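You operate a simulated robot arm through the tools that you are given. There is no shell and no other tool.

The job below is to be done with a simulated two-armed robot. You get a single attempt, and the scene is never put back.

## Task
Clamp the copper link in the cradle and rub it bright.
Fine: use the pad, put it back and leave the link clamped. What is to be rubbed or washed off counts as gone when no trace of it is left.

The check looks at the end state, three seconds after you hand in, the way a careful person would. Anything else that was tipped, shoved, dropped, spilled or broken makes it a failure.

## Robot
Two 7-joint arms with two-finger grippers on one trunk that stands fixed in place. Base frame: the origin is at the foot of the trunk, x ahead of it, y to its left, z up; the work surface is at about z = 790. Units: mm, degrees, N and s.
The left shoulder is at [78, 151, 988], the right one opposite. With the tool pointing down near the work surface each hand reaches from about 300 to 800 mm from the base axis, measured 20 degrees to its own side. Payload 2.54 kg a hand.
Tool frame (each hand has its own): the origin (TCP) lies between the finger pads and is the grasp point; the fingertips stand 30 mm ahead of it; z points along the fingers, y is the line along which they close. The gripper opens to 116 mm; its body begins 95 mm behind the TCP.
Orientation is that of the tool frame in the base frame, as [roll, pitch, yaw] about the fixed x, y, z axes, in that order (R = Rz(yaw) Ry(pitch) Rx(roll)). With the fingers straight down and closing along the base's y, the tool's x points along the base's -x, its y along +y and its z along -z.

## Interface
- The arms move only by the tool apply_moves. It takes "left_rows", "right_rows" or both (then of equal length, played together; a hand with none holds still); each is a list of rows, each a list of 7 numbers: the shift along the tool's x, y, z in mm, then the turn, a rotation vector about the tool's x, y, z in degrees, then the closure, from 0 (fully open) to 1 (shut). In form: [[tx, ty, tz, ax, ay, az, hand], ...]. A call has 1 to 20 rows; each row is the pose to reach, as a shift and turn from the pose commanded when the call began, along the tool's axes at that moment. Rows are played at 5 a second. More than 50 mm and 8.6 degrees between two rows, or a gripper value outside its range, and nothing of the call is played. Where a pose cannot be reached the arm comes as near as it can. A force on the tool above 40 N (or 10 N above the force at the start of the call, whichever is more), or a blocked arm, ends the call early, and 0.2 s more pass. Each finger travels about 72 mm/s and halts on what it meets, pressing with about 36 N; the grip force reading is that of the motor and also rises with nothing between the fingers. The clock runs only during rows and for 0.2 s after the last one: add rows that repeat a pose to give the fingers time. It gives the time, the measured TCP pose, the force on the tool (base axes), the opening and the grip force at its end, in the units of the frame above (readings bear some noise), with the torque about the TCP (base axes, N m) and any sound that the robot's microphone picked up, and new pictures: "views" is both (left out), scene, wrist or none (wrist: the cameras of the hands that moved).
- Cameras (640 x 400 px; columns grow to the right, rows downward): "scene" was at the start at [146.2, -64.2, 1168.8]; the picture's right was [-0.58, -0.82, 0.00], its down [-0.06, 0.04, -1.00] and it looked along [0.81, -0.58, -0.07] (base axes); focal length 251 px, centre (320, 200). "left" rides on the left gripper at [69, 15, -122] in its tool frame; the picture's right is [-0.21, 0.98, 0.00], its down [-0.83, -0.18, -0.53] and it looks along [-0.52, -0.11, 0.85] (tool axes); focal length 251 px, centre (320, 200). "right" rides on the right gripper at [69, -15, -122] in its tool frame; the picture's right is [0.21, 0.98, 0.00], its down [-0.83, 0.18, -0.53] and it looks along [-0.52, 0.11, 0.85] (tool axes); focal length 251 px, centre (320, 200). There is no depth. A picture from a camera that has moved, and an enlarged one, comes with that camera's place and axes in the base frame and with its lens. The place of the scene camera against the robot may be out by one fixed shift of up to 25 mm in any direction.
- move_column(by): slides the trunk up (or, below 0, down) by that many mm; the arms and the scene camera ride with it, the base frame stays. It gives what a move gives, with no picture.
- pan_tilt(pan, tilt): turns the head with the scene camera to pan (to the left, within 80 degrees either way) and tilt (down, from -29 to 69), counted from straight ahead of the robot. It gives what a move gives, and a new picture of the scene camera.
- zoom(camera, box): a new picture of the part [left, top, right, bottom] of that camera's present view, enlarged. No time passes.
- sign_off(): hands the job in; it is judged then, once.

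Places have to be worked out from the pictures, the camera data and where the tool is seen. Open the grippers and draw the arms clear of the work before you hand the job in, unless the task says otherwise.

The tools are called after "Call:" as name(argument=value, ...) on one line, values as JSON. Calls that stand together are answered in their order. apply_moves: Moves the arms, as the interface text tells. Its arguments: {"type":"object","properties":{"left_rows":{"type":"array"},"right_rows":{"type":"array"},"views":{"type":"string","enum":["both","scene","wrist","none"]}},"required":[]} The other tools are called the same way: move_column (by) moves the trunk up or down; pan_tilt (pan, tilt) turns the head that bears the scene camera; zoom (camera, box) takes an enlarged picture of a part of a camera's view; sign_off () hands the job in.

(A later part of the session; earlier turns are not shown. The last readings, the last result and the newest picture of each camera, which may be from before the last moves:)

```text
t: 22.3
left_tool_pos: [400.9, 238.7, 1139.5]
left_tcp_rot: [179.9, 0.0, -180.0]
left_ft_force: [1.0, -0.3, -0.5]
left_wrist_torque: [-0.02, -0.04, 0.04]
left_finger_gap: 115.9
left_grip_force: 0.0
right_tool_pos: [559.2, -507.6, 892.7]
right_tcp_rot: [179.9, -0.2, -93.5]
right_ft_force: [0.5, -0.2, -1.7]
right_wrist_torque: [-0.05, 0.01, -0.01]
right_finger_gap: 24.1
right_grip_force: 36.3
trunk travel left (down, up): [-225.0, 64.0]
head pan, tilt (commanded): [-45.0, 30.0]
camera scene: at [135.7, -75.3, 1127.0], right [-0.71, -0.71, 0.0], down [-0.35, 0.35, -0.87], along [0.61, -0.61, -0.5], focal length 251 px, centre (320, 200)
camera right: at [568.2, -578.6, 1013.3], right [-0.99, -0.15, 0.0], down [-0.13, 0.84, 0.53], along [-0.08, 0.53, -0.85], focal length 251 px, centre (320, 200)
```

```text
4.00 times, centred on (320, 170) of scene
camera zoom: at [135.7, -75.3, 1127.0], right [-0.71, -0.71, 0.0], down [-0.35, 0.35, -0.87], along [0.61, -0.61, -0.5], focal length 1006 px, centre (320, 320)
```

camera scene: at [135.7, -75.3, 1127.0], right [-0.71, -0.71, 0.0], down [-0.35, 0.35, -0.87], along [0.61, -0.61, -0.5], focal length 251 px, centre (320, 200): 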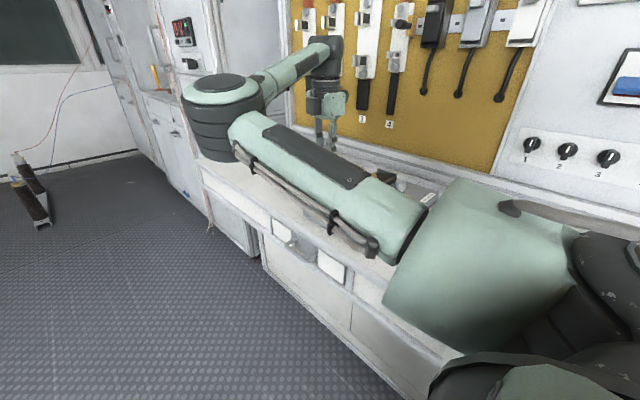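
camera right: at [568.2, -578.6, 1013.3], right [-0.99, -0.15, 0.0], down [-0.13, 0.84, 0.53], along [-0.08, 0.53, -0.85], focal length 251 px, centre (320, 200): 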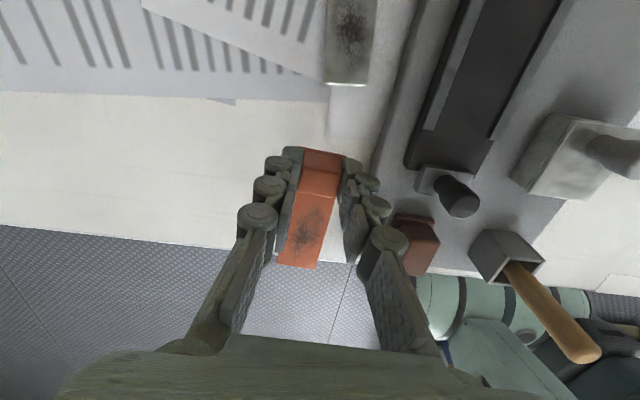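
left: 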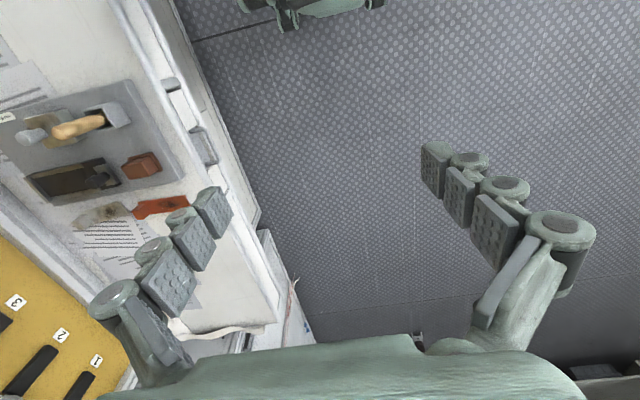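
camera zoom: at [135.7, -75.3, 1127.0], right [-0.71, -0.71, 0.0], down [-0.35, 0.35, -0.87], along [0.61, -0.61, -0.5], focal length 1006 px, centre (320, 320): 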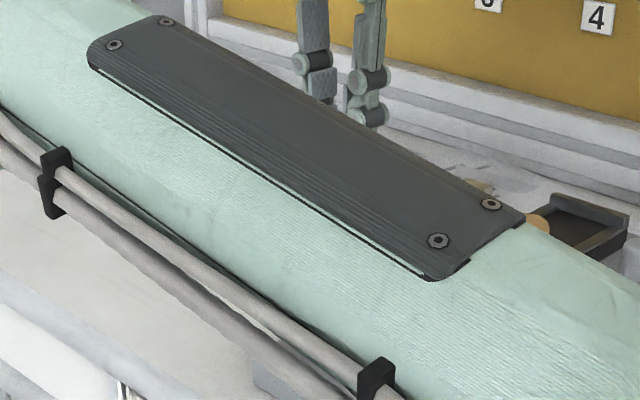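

There is no sag: the link sits in the fingers just as before, and the weight reads about 1.7 N. I carry it up and across above the cradle at yaw -90, over roughly [455.7, -628].

Call:
apply_moves(right_rows=[[0, 0, -38.7, 0, 0, 0, 1], [30, 22, -38.7, 0, 0, -1, 1], [62, 46, -38.7, 0, 0, -2, 1], [94, 70, -38.7, 0, 0, -3, 1], [125.7, 94.2, -38.7, 0, 0, -3.5, 1], [125.7, 94.2, -38.7, 0, 0, -3.5, 1]], views="both")

Call:
zoom(camera="right", box=[240, 110, 400, 270])

Call:
zoom(camera="scene", box=[310, 80, 430, 220])

```text
t: 23.7
left_tool_pos: [400.8, 238.6, 1138.8]
left_tcp_rot: [-179.9, 0.0, -180.0]
left_ft_force: [-0.2, -0.9, 0.1]
left_wrist_torque: [0.01, 0.01, 0.01]
left_finger_gap: 116.0
left_grip_force: 0.1
right_tool_pos: [455.1, -628.9, 929.5]
right_tcp_rot: [180.0, -0.2, -89.9]
right_ft_force: [-0.3, 0.3, -2.5]
right_wrist_torque: [-0.1, -0.01, -0.02]
right_finger_gap: 24.2
right_grip_force: 35.8
trunk travel left (down, up): [-225.0, 64.0]
head pan, tilt (commanded): [-45.0, 30.0]
camera scene: at [135.5, -75.4, 1127.0], right [-0.71, -0.71, 0.0], down [-0.35, 0.35, -0.87], along [0.61, -0.61, -0.5], focal length 251 px, centre (320, 200)
camera right: at [470.2, -698.4, 1051.2], right [-0.98, -0.22, 0.0], down [-0.18, 0.83, 0.53], along [-0.11, 0.52, -0.85], focal length 251 px, centre (320, 200)
```

scene: 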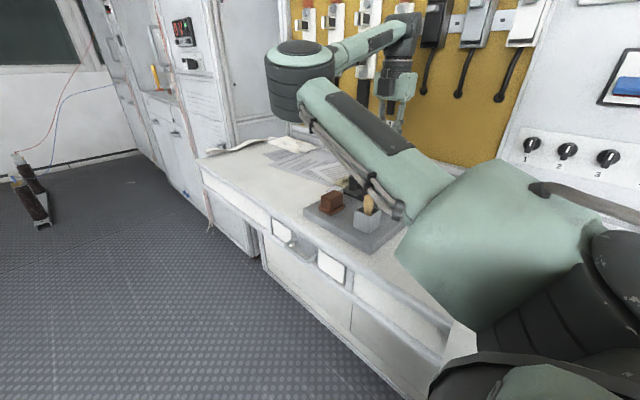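
right: 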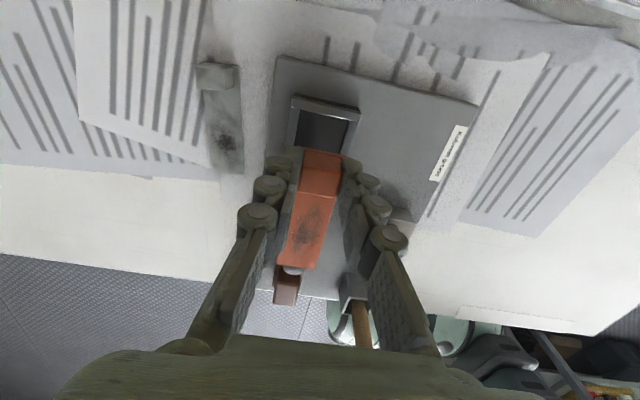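

```text
2.50 times, centred on (320, 190) of right
camera zoom: at [470.2, -698.4, 1051.2], right [-0.98, -0.22, 0.0], down [-0.18, 0.83, 0.53], along [-0.11, 0.52, -0.85], focal length 629 px, centre (320, 225)
```

zoom: 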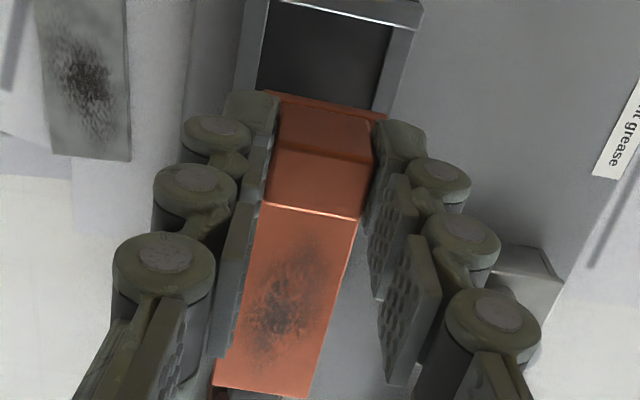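

```text
2.86 times, centred on (370, 150) of scene
camera zoom: at [135.5, -75.4, 1127.0], right [-0.71, -0.71, 0.0], down [-0.35, 0.35, -0.87], along [0.61, -0.61, -0.5], focal length 718 px, centre (177, 343)
```

zoom: 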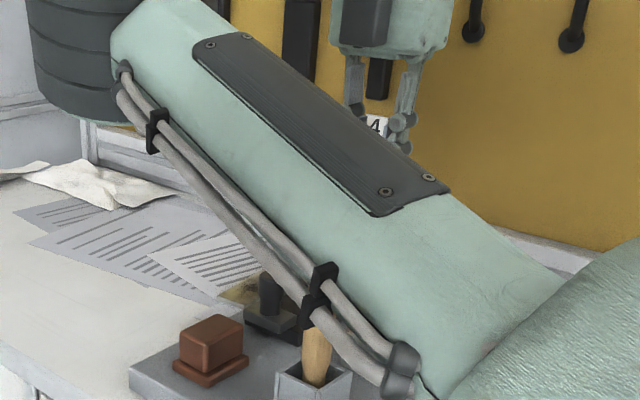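

The link is over the cradle. I judge the channel centre to be about 1.5 mm towards -x, so I correct by that and descend to just above the rails for another look.

Call:
apply_moves(right_rows=[[0, 1.5, 15, 0, 0, 0, 1], [0, 1.5, 30, 0, 0, 0, 1], [0, 1.5, 48, 0, 0, 0, 1], [0, 1.5, 48, 0, 0, 0, 1]], views="wrist")

Call:
zoom(camera="right", box=[240, 90, 400, 190])

Call:
zoom(camera="right", box=[250, 190, 370, 290])

```text
t: 24.7
left_tool_pos: [400.2, 239.5, 1138.0]
left_tcp_rot: [180.0, 0.0, 180.0]
left_ft_force: [-0.4, -0.4, 0.2]
left_wrist_torque: [0.0, 0.0, 0.03]
left_finger_gap: 116.0
left_grip_force: 0.1
right_tool_pos: [454.4, -627.6, 883.7]
right_tcp_rot: [180.0, -0.1, -90.0]
right_ft_force: [0.2, 0.5, -2.6]
right_wrist_torque: [-0.08, 0.0, -0.01]
right_finger_gap: 24.1
right_grip_force: 36.5
trunk travel left (down, up): [-225.0, 64.0]
head pan, tilt (commanded): [-45.0, 30.0]
camera right: at [469.2, -697.5, 1003.7], right [-0.98, -0.21, 0.0], down [-0.18, 0.83, 0.53], along [-0.11, 0.52, -0.85], focal length 251 px, centre (320, 200)
```

right: 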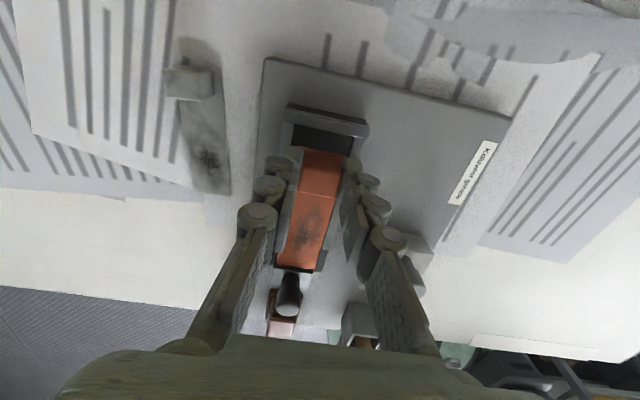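

```text
4.00 times, centred on (320, 140) of right
camera zoom: at [469.2, -697.5, 1003.7], right [-0.98, -0.21, 0.0], down [-0.18, 0.83, 0.53], along [-0.11, 0.52, -0.85], focal length 1006 px, centre (320, 440)
```

zoom: 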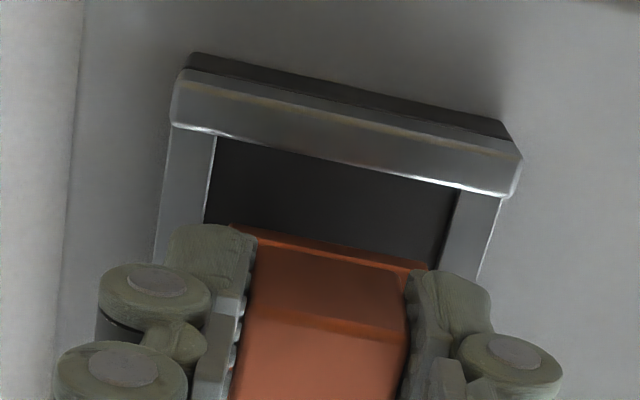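

```text
4.00 times, centred on (310, 240) of right
camera zoom: at [469.2, -697.5, 1003.7], right [-0.98, -0.21, 0.0], down [-0.18, 0.83, 0.53], along [-0.11, 0.52, -0.85], focal length 1006 px, centre (360, 40)
```

zoom: 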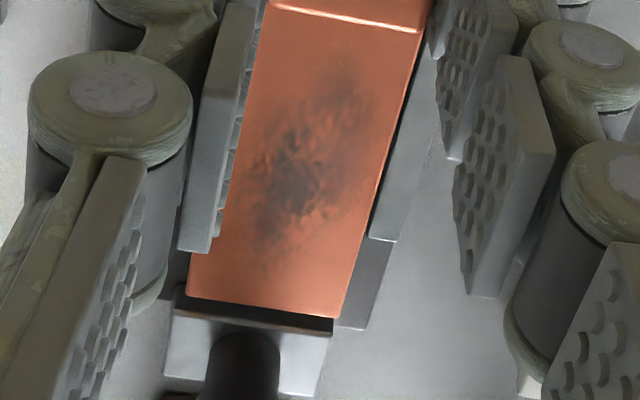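

The link lines up with the channel to within about 1 mm. I shift 1 mm more in -x and lower 15 mm, then check the force.

Call:
apply_moves(right_rows=[[0, 1, 5, 0, 0, 0, 1], [0, 1, 10, 0, 0, 0, 1], [0, 1, 15, 0, 0, 0, 1], [0, 1, 15, 0, 0, 0, 1]], views="wrist")

Call:
zoom(camera="right", box=[240, 90, 400, 190])

Call:
zoom(camera="right", box=[250, 190, 370, 290])

```text
t: 25.7
left_tool_pos: [400.8, 238.5, 1139.4]
left_tcp_rot: [179.9, 0.0, -179.9]
left_ft_force: [0.7, 0.8, -0.8]
left_wrist_torque: [0.0, 0.01, -0.03]
left_finger_gap: 116.2
left_grip_force: 0.0
right_tool_pos: [453.9, -626.8, 868.0]
right_tcp_rot: [180.0, -0.1, -90.0]
right_ft_force: [0.2, 0.1, -1.1]
right_wrist_torque: [0.06, 0.0, 0.0]
right_finger_gap: 24.0
right_grip_force: 35.5
trunk travel left (down, up): [-225.0, 64.0]
head pan, tilt (commanded): [-45.0, 30.0]
camera right: at [467.9, -697.4, 989.1], right [-0.98, -0.21, 0.0], down [-0.18, 0.83, 0.53], along [-0.11, 0.52, -0.85], focal length 251 px, centre (320, 200)
```

right: 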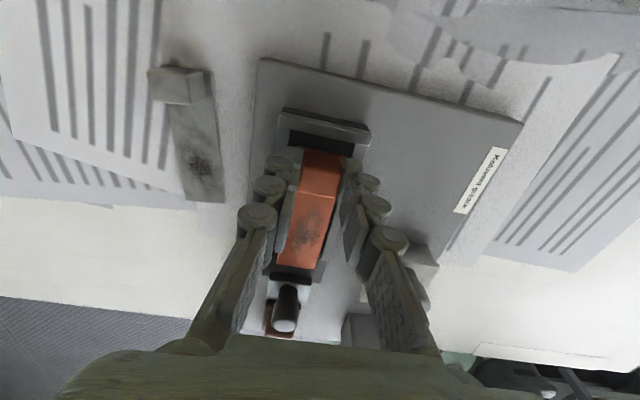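

```text
4.00 times, centred on (320, 140) of right
camera zoom: at [467.9, -697.4, 989.1], right [-0.98, -0.21, 0.0], down [-0.18, 0.83, 0.53], along [-0.11, 0.52, -0.85], focal length 1006 px, centre (320, 440)
```

zoom: 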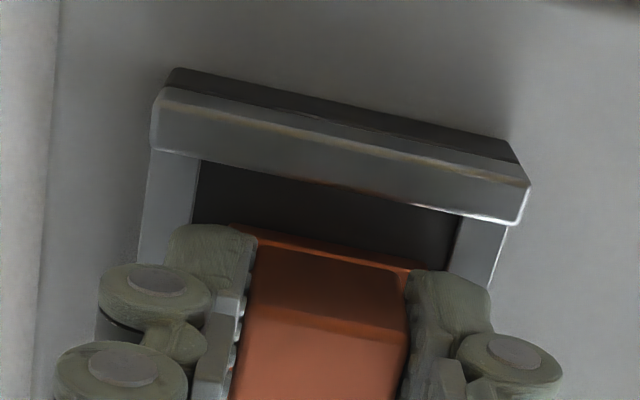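

```text
4.00 times, centred on (310, 240) of right
camera zoom: at [467.9, -697.4, 989.1], right [-0.98, -0.21, 0.0], down [-0.18, 0.83, 0.53], along [-0.11, 0.52, -0.85], focal length 1006 px, centre (360, 40)
```

zoom: 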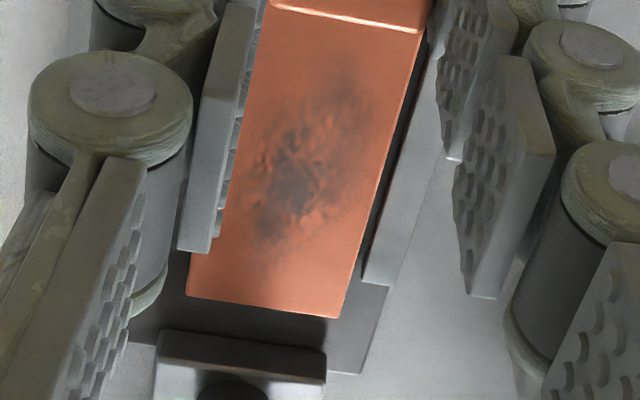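

Both plate edges clear the rails. The changed torque suggests that the +y end of the plate is just touching the bed, so I re-centre by 1 mm and go down in small steps.

Call:
apply_moves(right_rows=[[0, -1, 0, 0, 0, 0, 1], [0, -1, 1, 0, 0, 0, 1], [0, -1, 2, 0, 0, 0, 1], [0, -1, 2, 0, 0, 0, 1]], views="wrist")

Call:
zoom(camera="right", box=[250, 190, 370, 290])

```text
t: 26.7
left_tool_pos: [399.7, 238.8, 1139.2]
left_tcp_rot: [-179.9, 0.0, -180.0]
left_ft_force: [-0.4, 0.1, -0.7]
left_wrist_torque: [0.01, 0.01, 0.0]
left_finger_gap: 115.7
left_grip_force: 0.0
right_tool_pos: [452.7, -626.4, 868.4]
right_tcp_rot: [-179.9, -0.2, -89.9]
right_ft_force: [0.3, -3.4, 12.2]
right_wrist_torque: [0.88, 0.02, 0.0]
right_finger_gap: 24.3
right_grip_force: 35.6
trunk travel left (down, up): [-225.0, 64.0]
head pan, tilt (commanded): [-45.0, 30.0]
camera right: at [468.3, -696.9, 989.2], right [-0.98, -0.21, 0.0], down [-0.18, 0.83, 0.53], along [-0.11, 0.52, -0.85], focal length 251 px, centre (320, 200)
```

right: 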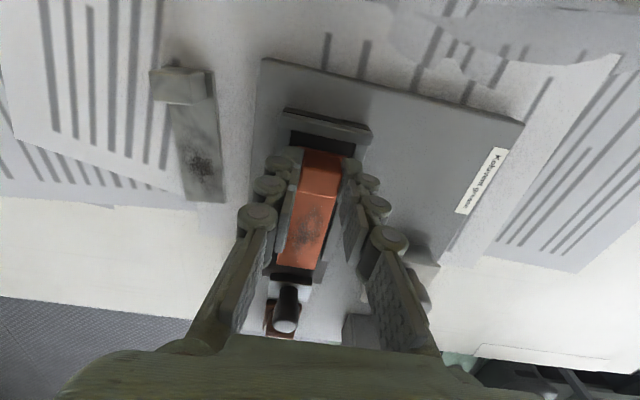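

```text
4.00 times, centred on (310, 240) of right
camera zoom: at [468.3, -696.9, 989.2], right [-0.98, -0.21, 0.0], down [-0.18, 0.83, 0.53], along [-0.11, 0.52, -0.85], focal length 1006 px, centre (360, 40)
```

zoom: 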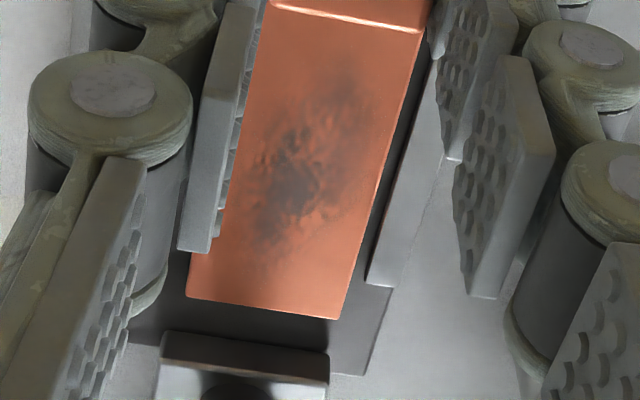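

The force has risen to 12 N with the hand no longer descending, so the plate is down on the bed near z 826. I ease off 1.5 mm, then open the fingers gently to about 46 mm.

Call:
apply_moves(right_rows=[[0, 0, -1.2, 0, 0, 0, 1], [0, 0, -1.2, 0, 0, 0, 1], [0, 0, -1.2, 0, 0, 0, 0.75], [0, 0, -1.2, 0, 0, 0, 0.65], [0, 0, -1.2, 0, 0, 0, 0.6], [0, 0, -1.2, 0, 0, 0, 0.6]], views="wrist")

Call:
zoom(camera="right", box=[240, 90, 400, 190])

Call:
zoom(camera="right", box=[250, 190, 370, 290])

```text
t: 28.1
left_tool_pos: [401.5, 238.6, 1139.3]
left_tcp_rot: [-179.9, 0.1, -180.0]
left_ft_force: [-0.7, -1.0, -0.4]
left_wrist_torque: [0.04, -0.02, -0.04]
left_finger_gap: 116.0
left_grip_force: 0.1
right_tool_pos: [454.8, -627.3, 867.0]
right_tcp_rot: [180.0, -0.1, -90.0]
right_ft_force: [0.6, -0.2, 0.2]
right_wrist_torque: [0.01, 0.0, 0.02]
right_finger_gap: 46.4
right_grip_force: 0.1
trunk travel left (down, up): [-225.0, 64.0]
head pan, tilt (commanded): [-45.0, 30.0]
camera right: at [469.0, -697.0, 988.4], right [-0.98, -0.21, 0.0], down [-0.18, 0.83, 0.53], along [-0.11, 0.52, -0.85], focal length 251 px, centre (320, 200)
```

right: 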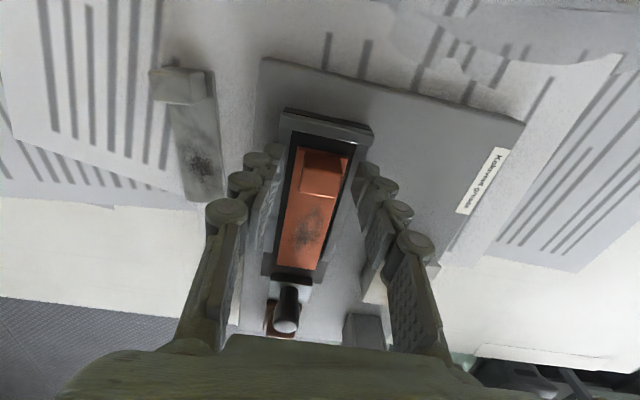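

```text
4.00 times, centred on (320, 140) of right
camera zoom: at [469.0, -697.0, 988.4], right [-0.98, -0.21, 0.0], down [-0.18, 0.83, 0.53], along [-0.11, 0.52, -0.85], focal length 1006 px, centre (320, 440)
```

zoom: 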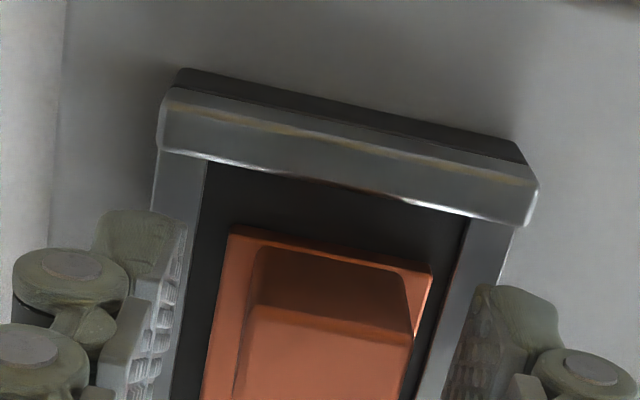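

```text
4.00 times, centred on (310, 240) of right
camera zoom: at [469.0, -697.0, 988.4], right [-0.98, -0.21, 0.0], down [-0.18, 0.83, 0.53], along [-0.11, 0.52, -0.85], focal length 1006 px, centre (360, 40)
```

zoom: 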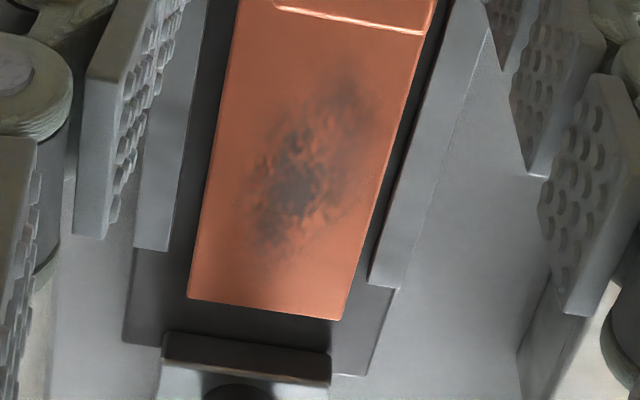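

The link lies flat and centred in the channel, with about 12 mm to the end wall and 20 mm to the jaw. I raise the hand and move it over the clamp knob.

Call:
apply_moves(right_rows=[[0, 0, -30, 0, 0, 0, 0.6], [0, 0, -64, 0, 0, 0, 0.6], [-32, -0.5, -64, 0, 0, 0, 0.6], [-64, -1, -64, 0, 0, 0, 0.6], [-96, -1.5, -64, 0, 0, 0, 0.6], [-128, -1.5, -64, 0, 0, 0, 0.6], [-128, -1.5, -64, 0, 0, 0, 0.6]], views="wrist")

Call:
zoom(camera="right", box=[250, 70, 390, 210])

```text
t: 29.7
left_tool_pos: [400.6, 239.0, 1138.4]
left_tcp_rot: [-180.0, 0.0, 180.0]
left_ft_force: [-0.9, 0.1, -1.0]
left_wrist_torque: [-0.03, -0.02, 0.01]
left_finger_gap: 115.8
left_grip_force: 0.1
right_tool_pos: [454.2, -500.0, 929.1]
right_tcp_rot: [-179.9, -0.1, -90.0]
right_ft_force: [0.9, -0.1, 0.2]
right_wrist_torque: [-0.01, -0.02, 0.03]
right_finger_gap: 46.4
right_grip_force: 0.1
trunk travel left (down, up): [-225.0, 64.0]
head pan, tilt (commanded): [-45.0, 30.0]
camera right: at [469.0, -569.5, 1051.4], right [-0.98, -0.21, 0.0], down [-0.18, 0.83, 0.53], along [-0.11, 0.52, -0.85], focal length 251 px, centre (320, 200)
```

right: 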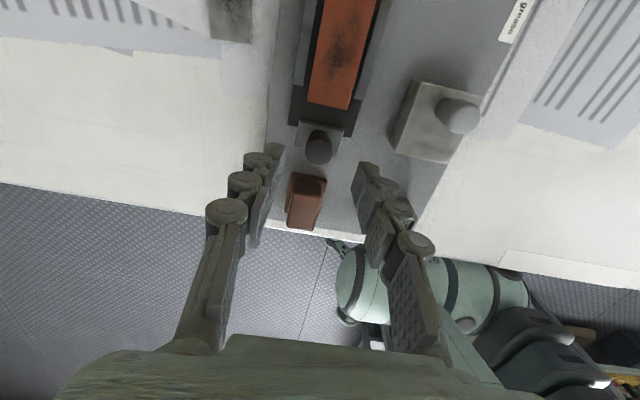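

```text
2.86 times, centred on (320, 140) of right
camera zoom: at [469.0, -569.5, 1051.4], right [-0.98, -0.21, 0.0], down [-0.18, 0.83, 0.53], along [-0.11, 0.52, -0.85], focal length 718 px, centre (320, 371)
```

zoom: 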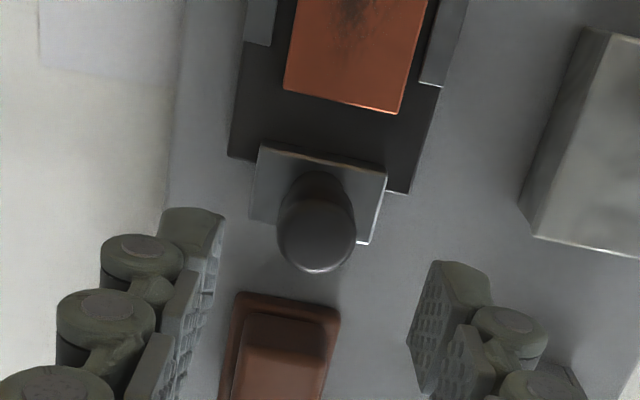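

The knob top lies within about 1 mm of the hand's axis. I descend so that the fingertips stand just above the jaw plate, with the fingers either side of the knob.

Call:
apply_moves(right_rows=[[0, -1, 20, 0, 0, 0, 0.6], [0, -1, 40, 0, 0, 0, 0.6], [0, -1, 50, 0, 0, 0, 0.6], [0, -1, 58, 0, 0, 0, 0.6], [0, -1, 58, 0, 0, 0, 0.6]], views="wrist")

Call:
zoom(camera="right", box=[250, 110, 390, 250])

```text
t: 30.9
left_tool_pos: [400.1, 239.8, 1139.6]
left_tcp_rot: [179.9, 0.0, 180.0]
left_ft_force: [-1.1, -0.1, 0.3]
left_wrist_torque: [0.0, 0.01, 0.01]
left_finger_gap: 116.1
left_grip_force: 0.0
right_tool_pos: [456.4, -498.8, 872.6]
right_tcp_rot: [180.0, -0.1, -90.0]
right_ft_force: [0.1, -0.1, -0.1]
right_wrist_torque: [0.06, -0.01, 0.04]
right_finger_gap: 46.2
right_grip_force: 0.0
trunk travel left (down, up): [-225.0, 64.0]
head pan, tilt (commanded): [-45.0, 30.0]
camera right: at [471.0, -569.9, 994.2], right [-0.98, -0.21, 0.0], down [-0.18, 0.83, 0.53], along [-0.11, 0.52, -0.85], focal length 251 px, centre (320, 200)
```

right: 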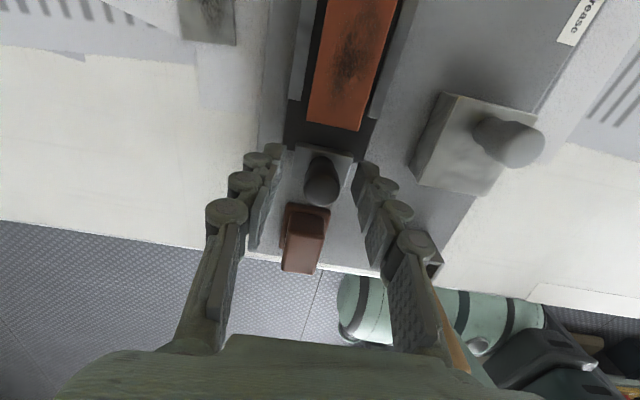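

```text
2.86 times, centred on (320, 180) of right
camera zoom: at [471.0, -569.9, 994.2], right [-0.98, -0.21, 0.0], down [-0.18, 0.83, 0.53], along [-0.11, 0.52, -0.85], focal length 718 px, centre (320, 257)
```

zoom: 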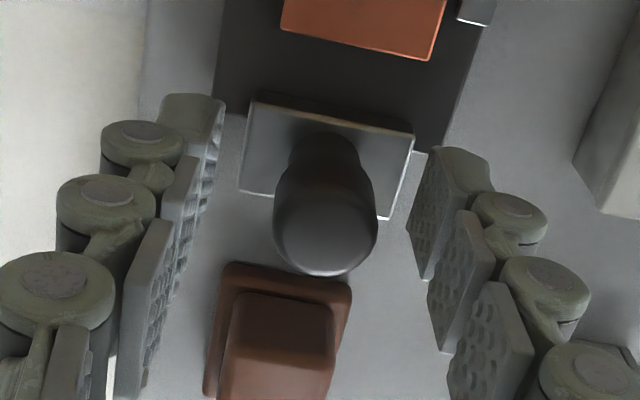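

The knob stands centred between the fingers. I close on it and push it 8 mm towards -y to feel how the slider moves.

Call:
apply_moves(right_rows=[[0, 0, 0, 0, 0, 0, 0.8], [0, 0, 0, 0, 0, 0, 1], [0, 0, 0, 0, 0, 0, 1], [4, 0, 0, 0, 0, 0, 1], [8, 0, 0, 0, 0, 0, 1], [8, 0, 0, 0, 0, 0, 1]], views="wrist")

Call:
zoom(camera="right", box=[250, 70, 390, 210])

```text
t: 32.3
left_tool_pos: [399.1, 238.3, 1140.1]
left_tcp_rot: [-179.9, 0.0, -179.9]
left_ft_force: [-0.3, 0.4, -0.3]
left_wrist_torque: [-0.01, -0.02, 0.02]
left_finger_gap: 116.2
left_grip_force: 0.1
right_tool_pos: [454.4, -508.7, 872.4]
right_tcp_rot: [179.9, 0.0, -90.1]
right_ft_force: [-18.1, 1.0, 0.1]
right_wrist_torque: [0.7, 0.3, 0.03]
right_finger_gap: 20.1
right_grip_force: 36.1
trunk travel left (down, up): [-225.0, 64.0]
head pan, tilt (commanded): [-45.0, 30.0]
camera right: at [469.6, -578.5, 993.9], right [-0.98, -0.21, 0.0], down [-0.18, 0.83, 0.53], along [-0.11, 0.52, -0.85], focal length 251 px, centre (320, 200)
```

right: 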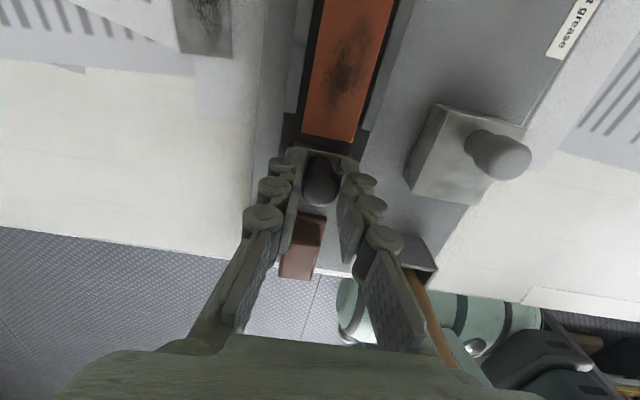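

```text
2.86 times, centred on (320, 140) of right
camera zoom: at [469.6, -578.5, 993.9], right [-0.98, -0.21, 0.0], down [-0.18, 0.83, 0.53], along [-0.11, 0.52, -0.85], focal length 718 px, centre (320, 371)
```

zoom: 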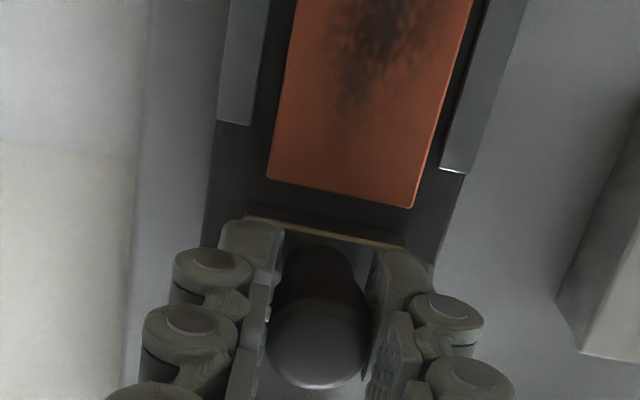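

The slider follows the hand: 8.6 mm moved with almost no y force. The grip is about 1.5 mm off-centre in x (an 18 N side load), so I correct that and keep pushing.

Call:
apply_moves(right_rows=[[0, 1.5, 0, 0, 0, 0, 1], [3, 1.5, 0, 0, 0, 0, 1], [6, 1.5, 0, 0, 0, 0, 1], [9, 1.5, 0, 0, 0, 0, 1], [12, 1.5, 0, 0, 0, 0, 1], [15, 1.5, 0, 0, 0, 0, 1], [15, 1.5, 0, 0, 0, 0, 1]], views="wrist")

Call:
zoom(camera="right", box=[250, 60, 390, 200])

```text
t: 33.9
left_tool_pos: [400.1, 238.4, 1139.2]
left_tcp_rot: [-179.9, 0.0, -179.9]
left_ft_force: [0.0, -0.6, -0.6]
left_wrist_torque: [-0.03, 0.01, 0.04]
left_finger_gap: 116.3
left_grip_force: 0.1
right_tool_pos: [455.6, -522.9, 872.1]
right_tcp_rot: [-180.0, -0.1, -90.0]
right_ft_force: [-11.1, 1.2, 0.1]
right_wrist_torque: [0.72, 0.24, 0.08]
right_finger_gap: 20.2
right_grip_force: 35.6
trunk travel left (down, up): [-225.0, 64.0]
head pan, tilt (commanded): [-45.0, 30.0]
camera right: at [469.4, -593.2, 994.1], right [-0.98, -0.21, 0.0], down [-0.18, 0.83, 0.53], along [-0.11, 0.52, -0.85], focal length 251 px, centre (320, 200)
```

right: 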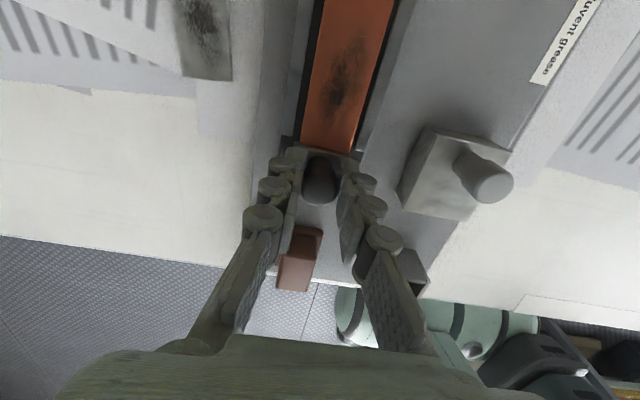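

```text
2.86 times, centred on (320, 130) of right
camera zoom: at [469.4, -593.2, 994.1], right [-0.98, -0.21, 0.0], down [-0.18, 0.83, 0.53], along [-0.11, 0.52, -0.85], focal length 718 px, centre (320, 400)
```

zoom: 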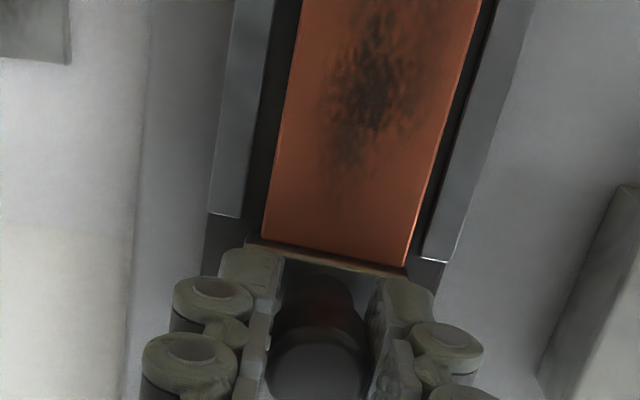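

The jaw has just met the link's end. I push on in 2 mm steps to drive the link against the end wall, watching the y force.

Call:
apply_moves(right_rows=[[2, 1, 0, 0, 0, 0, 1], [4, 1, 0, 0, 0, 0, 1], [6, 1, 0, 0, 0, 0, 1], [8, 1, 0, 0, 0, 0, 1], [8, 1, 0, 0, 0, 0, 1]], views="wrist")

Call:
zoom(camera="right", box=[250, 0, 390, 200])

```text
t: 35.1
left_tool_pos: [401.0, 240.1, 1139.0]
left_tcp_rot: [-179.9, -0.1, 180.0]
left_ft_force: [0.2, 0.8, 0.1]
left_wrist_torque: [-0.01, 0.01, -0.01]
left_finger_gap: 116.0
left_grip_force: 0.0
right_tool_pos: [456.3, -527.9, 873.6]
right_tcp_rot: [-179.9, 0.1, -89.8]
right_ft_force: [0.6, 20.7, 0.0]
right_wrist_torque: [0.35, -0.03, 0.02]
right_finger_gap: 20.2
right_grip_force: 36.5
trunk travel left (down, up): [-225.0, 64.0]
head pan, tilt (commanded): [-45.0, 30.0]
camera right: at [470.6, -598.5, 994.2], right [-0.98, -0.22, 0.0], down [-0.18, 0.82, 0.53], along [-0.12, 0.52, -0.85], focal length 251 px, centre (320, 200)
```

right: 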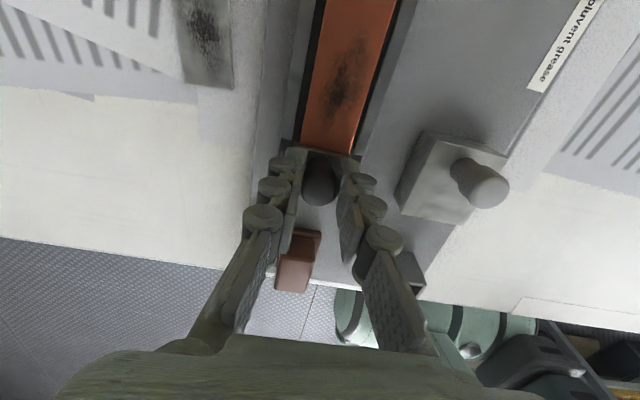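

```text
2.00 times, centred on (320, 100) of right
camera zoom: at [470.6, -598.5, 994.2], right [-0.98, -0.22, 0.0], down [-0.18, 0.82, 0.53], along [-0.12, 0.52, -0.85], focal length 503 px, centre (320, 400)
```

zoom: 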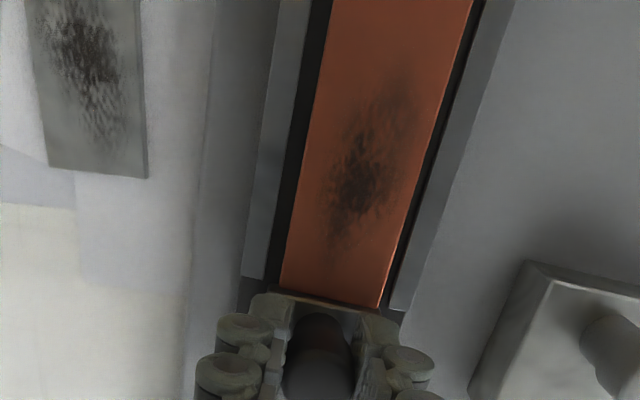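

The y force is now 20.7 N and the hand lags its command by about 2.5 mm. I push a little further to see whether the link still slides or has seated.

Call:
apply_moves(right_rows=[[1, 0, 0, 0, 0, 0, 1], [2, 0, 0, 0, 0, 0, 1], [2, 0, 0, 0, 0, 0, 1], [2, 0, 0, 0, 0, 0, 1]], views="wrist")

Call:
zoom(camera="right", box=[250, 60, 390, 200])

```text
t: 36.1
left_tool_pos: [401.5, 240.0, 1138.8]
left_tcp_rot: [-179.9, -0.1, -180.0]
left_ft_force: [-0.2, -0.2, 0.3]
left_wrist_torque: [0.0, 0.0, -0.01]
left_finger_gap: 115.8
left_grip_force: 0.0
right_tool_pos: [455.8, -530.2, 872.4]
right_tcp_rot: [-180.0, 0.0, -89.9]
right_ft_force: [8.5, 20.3, 0.5]
right_wrist_torque: [0.55, -0.16, -0.03]
right_finger_gap: 20.1
right_grip_force: 35.4
trunk travel left (down, up): [-225.0, 64.0]
head pan, tilt (commanded): [-45.0, 30.0]
camera right: at [470.6, -600.7, 994.4], right [-0.98, -0.22, 0.0], down [-0.18, 0.83, 0.53], along [-0.11, 0.52, -0.85], focal length 251 px, centre (320, 200)
```

right: 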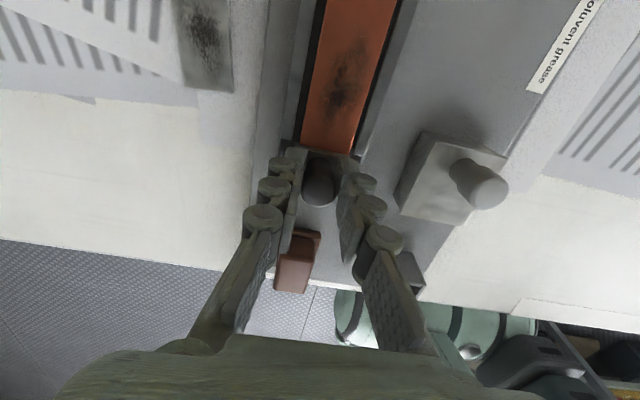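

```text
2.86 times, centred on (320, 130) of right
camera zoom: at [470.6, -600.7, 994.4], right [-0.98, -0.22, 0.0], down [-0.18, 0.83, 0.53], along [-0.11, 0.52, -0.85], focal length 718 px, centre (320, 400)
```

zoom: 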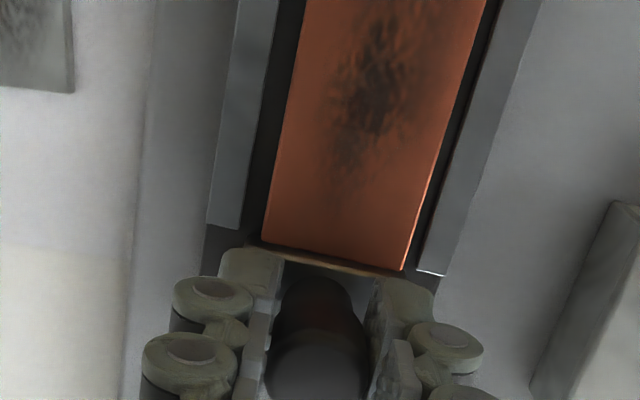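

It moved the full 2 mm at a steady 20 N, so the link is still sliding. I push on, re-centring slightly in x.

Call:
apply_moves(right_rows=[[1, -0.5, 0, 0, 0, 0, 1], [2, -1, 0, 0, 0, 0, 1], [3, -1, 0, 0, 0, 0, 1], [4, -1, 0, 0, 0, 0, 1], [4, -1, 0, 0, 0, 0, 1]], views="wrist")

Call:
zoom(camera="right", box=[250, 60, 390, 200])

```text
t: 37.3
left_tool_pos: [399.5, 239.8, 1138.2]
left_tcp_rot: [-180.0, -0.1, -180.0]
left_ft_force: [-0.2, 0.1, 0.7]
left_wrist_torque: [0.0, -0.04, 0.01]
left_finger_gap: 116.1
left_grip_force: 0.0
right_tool_pos: [455.1, -536.7, 872.9]
right_tcp_rot: [180.0, -0.3, -90.1]
right_ft_force: [-2.2, 8.3, -0.4]
right_wrist_torque: [-0.18, 0.1, 0.02]
right_finger_gap: 20.3
right_grip_force: 36.4
trunk travel left (down, up): [-225.0, 64.0]
head pan, tilt (commanded): [-45.0, 30.0]
camera right: at [469.5, -606.3, 994.7], right [-0.98, -0.21, 0.0], down [-0.18, 0.83, 0.53], along [-0.11, 0.52, -0.85], focal length 251 px, centre (320, 200)
```

right: 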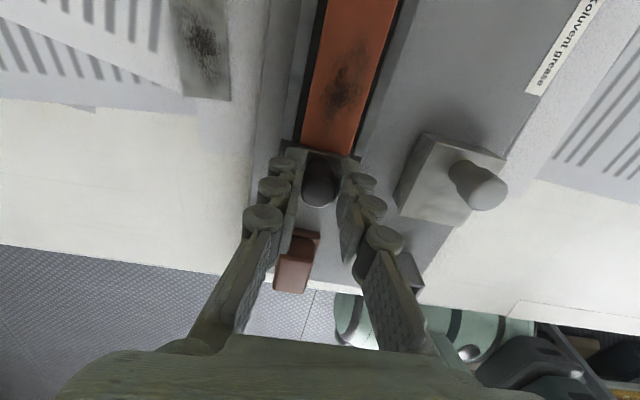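

```text
2.86 times, centred on (320, 130) of right
camera zoom: at [469.5, -606.3, 994.7], right [-0.98, -0.21, 0.0], down [-0.18, 0.83, 0.53], along [-0.11, 0.52, -0.85], focal length 718 px, centre (320, 400)
```

zoom: 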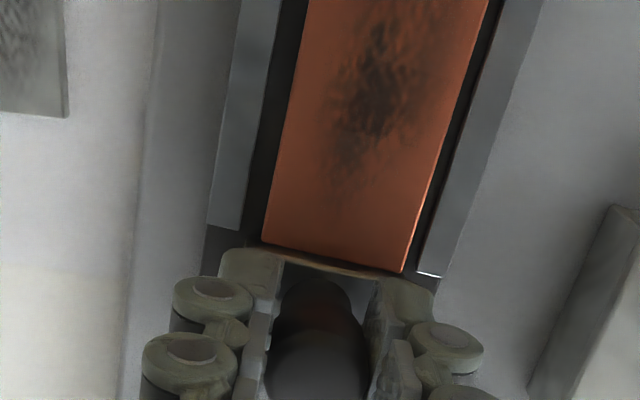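

This needs care: the bench-top link shifted in the view but the rails barely did, so the whole base plate is being dragged across the bench towards -y. I stop pushing, relax the force, release the knob and rise to inspect.

Call:
apply_moves(right_rows=[[-0.5, 0, 0, 0, 0, 0, 1], [-1, 0, 0, 0, 0, 0, 1], [-1, 0, 0, 0, 0, 0, 0.85], [-1, 0, 0, 0, 0, 0, 0.7], [-1, 0, 0, 0, 0, 0, 0.62], [-1, 0, 0, 0, 0, 0, 0.6], [-1, 0, -30, 0, 0, 0, 0.6], [-1, 0, -65, 0, 0, 0, 0.6], [-1, 0, -100, 0, 0, 0, 0.6], [-1, 0, -100, 0, 0, 0, 0.6]], views="both")

Call:
zoom(camera="right", box=[230, 0, 410, 200])

```text
t: 39.5
left_tool_pos: [399.7, 239.0, 1139.1]
left_tcp_rot: [180.0, 0.1, 180.0]
left_ft_force: [0.1, -0.5, 0.0]
left_wrist_torque: [-0.03, 0.03, 0.0]
left_finger_gap: 116.1
left_grip_force: 0.1
right_tool_pos: [455.5, -533.9, 973.7]
right_tcp_rot: [-180.0, -0.1, -90.1]
right_ft_force: [-0.1, 0.7, 0.0]
right_wrist_torque: [0.02, 0.0, 0.02]
right_finger_gap: 46.3
right_grip_force: 0.1
trunk travel left (down, up): [-225.0, 64.0]
head pan, tilt (commanded): [-45.0, 30.0]
camera scene: at [135.5, -75.2, 1127.0], right [-0.71, -0.71, 0.0], down [-0.35, 0.35, -0.87], along [0.61, -0.61, -0.5], focal length 251 px, centre (320, 200)
camera right: at [469.5, -604.6, 1094.5], right [-0.98, -0.21, 0.0], down [-0.18, 0.83, 0.53], along [-0.11, 0.52, -0.85], focal length 251 px, centre (320, 200)
```

scene: 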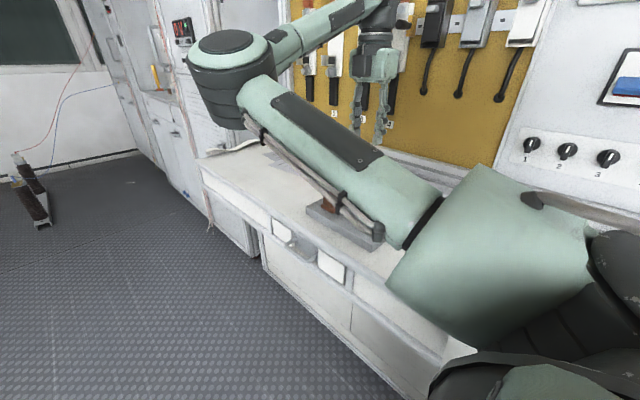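
right: 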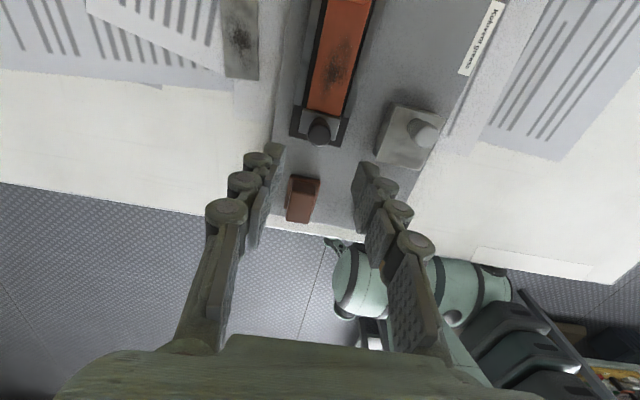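

```text
2.00 times, centred on (320, 100) of right
camera zoom: at [469.5, -604.6, 1094.5], right [-0.98, -0.21, 0.0], down [-0.18, 0.83, 0.53], along [-0.11, 0.52, -0.85], focal length 503 px, centre (320, 400)
```

zoom: 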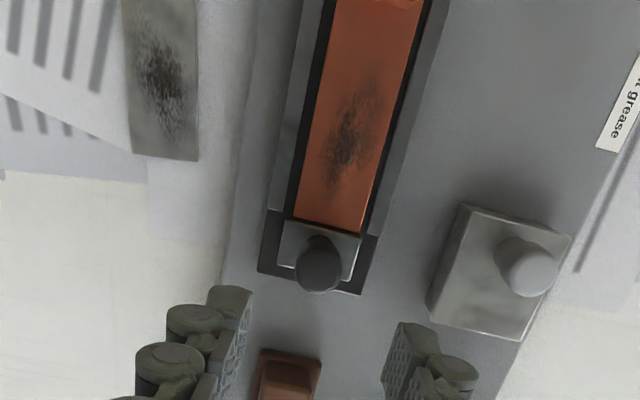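

The slider stays where it was pushed. I return to the earlier viewing pose over the cradle's wall end to compare positions directly with the first measurement.

Call:
apply_moves(right_rows=[[30, 1, -12, 0, 0, 0, 0.6], [60, 2, -24, 0, 0, 0, 0.6], [89, 3, -36, 0, 0, 0, 0.6], [89, 3, -36, 0, 0, 0, 0.6]], views="both")

Call:
zoom(camera="right", box=[260, 60, 380, 220])

Call:
zoom(camera="right", box=[265, 60, 365, 140])

Call:
zoom(camera="right", box=[260, 150, 360, 230])

Call:
zoom(camera="scene", box=[280, 150, 440, 250])

```text
t: 40.5
left_tool_pos: [400.5, 238.9, 1138.9]
left_tcp_rot: [-180.0, 0.0, -179.9]
left_ft_force: [-0.2, 0.7, 0.3]
left_wrist_torque: [0.0, 0.02, -0.01]
left_finger_gap: 116.2
left_grip_force: 0.1
right_tool_pos: [452.9, -624.3, 1009.8]
right_tcp_rot: [180.0, 0.0, -90.0]
right_ft_force: [0.4, -0.3, -0.1]
right_wrist_torque: [0.01, 0.01, -0.01]
right_finger_gap: 46.5
right_grip_force: 0.0
trunk travel left (down, up): [-225.0, 64.0]
head pan, tilt (commanded): [-45.0, 30.0]
camera scene: at [135.5, -75.2, 1127.0], right [-0.71, -0.71, 0.0], down [-0.35, 0.35, -0.87], along [0.61, -0.61, -0.5], focal length 251 px, centre (320, 200)
camera right: at [466.6, -694.1, 1130.8], right [-0.98, -0.21, 0.0], down [-0.18, 0.83, 0.53], along [-0.11, 0.52, -0.85], focal length 251 px, centre (320, 200)
```

scene: 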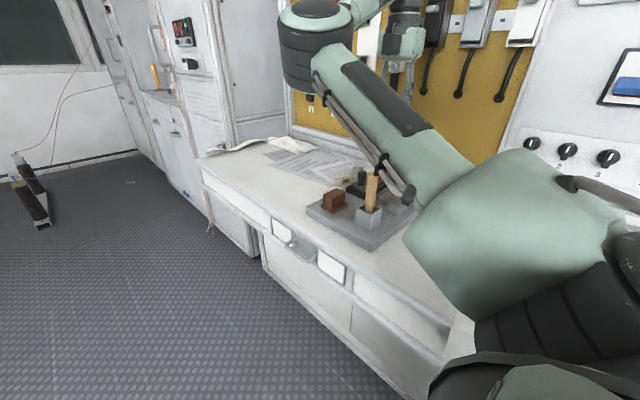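
right: 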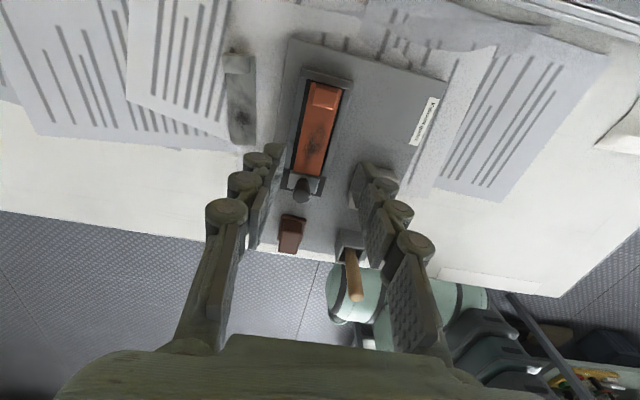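

```text
2.50 times, centred on (320, 140) of right
camera zoom: at [466.6, -694.1, 1130.8], right [-0.98, -0.21, 0.0], down [-0.18, 0.83, 0.53], along [-0.11, 0.52, -0.85], focal length 629 px, centre (320, 350)
```

zoom: 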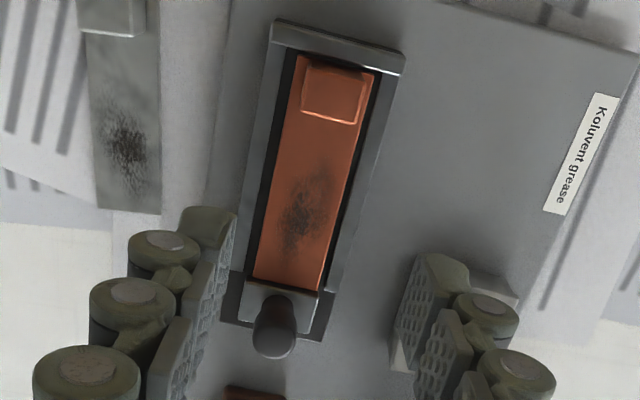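

```text
5.00 times, centred on (315, 100) of right
camera zoom: at [466.6, -694.1, 1130.8], right [-0.98, -0.21, 0.0], down [-0.18, 0.83, 0.53], along [-0.11, 0.52, -0.85], focal length 1257 px, centre (345, 700)
```

zoom: 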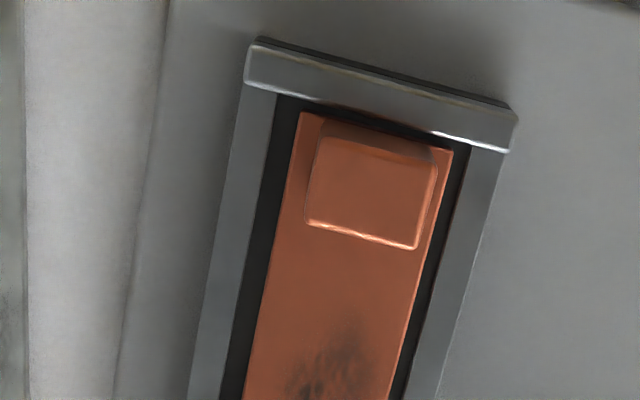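

```text
5.00 times, centred on (310, 190) of right
camera zoom: at [466.6, -694.1, 1130.8], right [-0.98, -0.21, 0.0], down [-0.18, 0.83, 0.53], along [-0.11, 0.52, -0.85], focal length 1257 px, centre (370, 250)
```

zoom: 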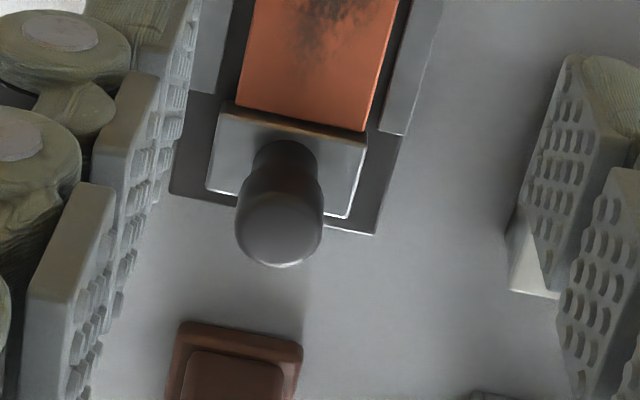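

```text
4.00 times, centred on (360, 200) of scene
camera zoom: at [135.5, -75.2, 1127.0], right [-0.71, -0.71, 0.0], down [-0.35, 0.35, -0.87], along [0.61, -0.61, -0.5], focal length 1006 px, centre (160, 200)
```

zoom: 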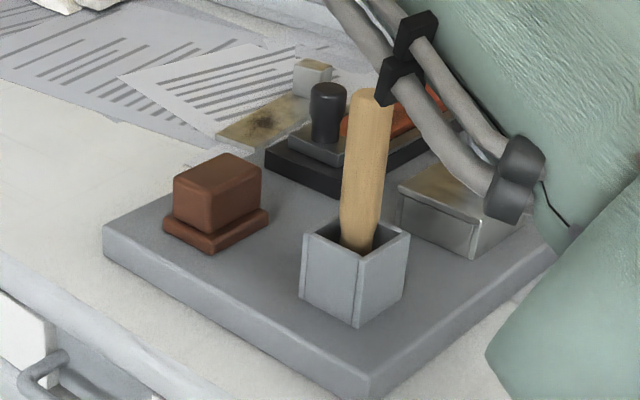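

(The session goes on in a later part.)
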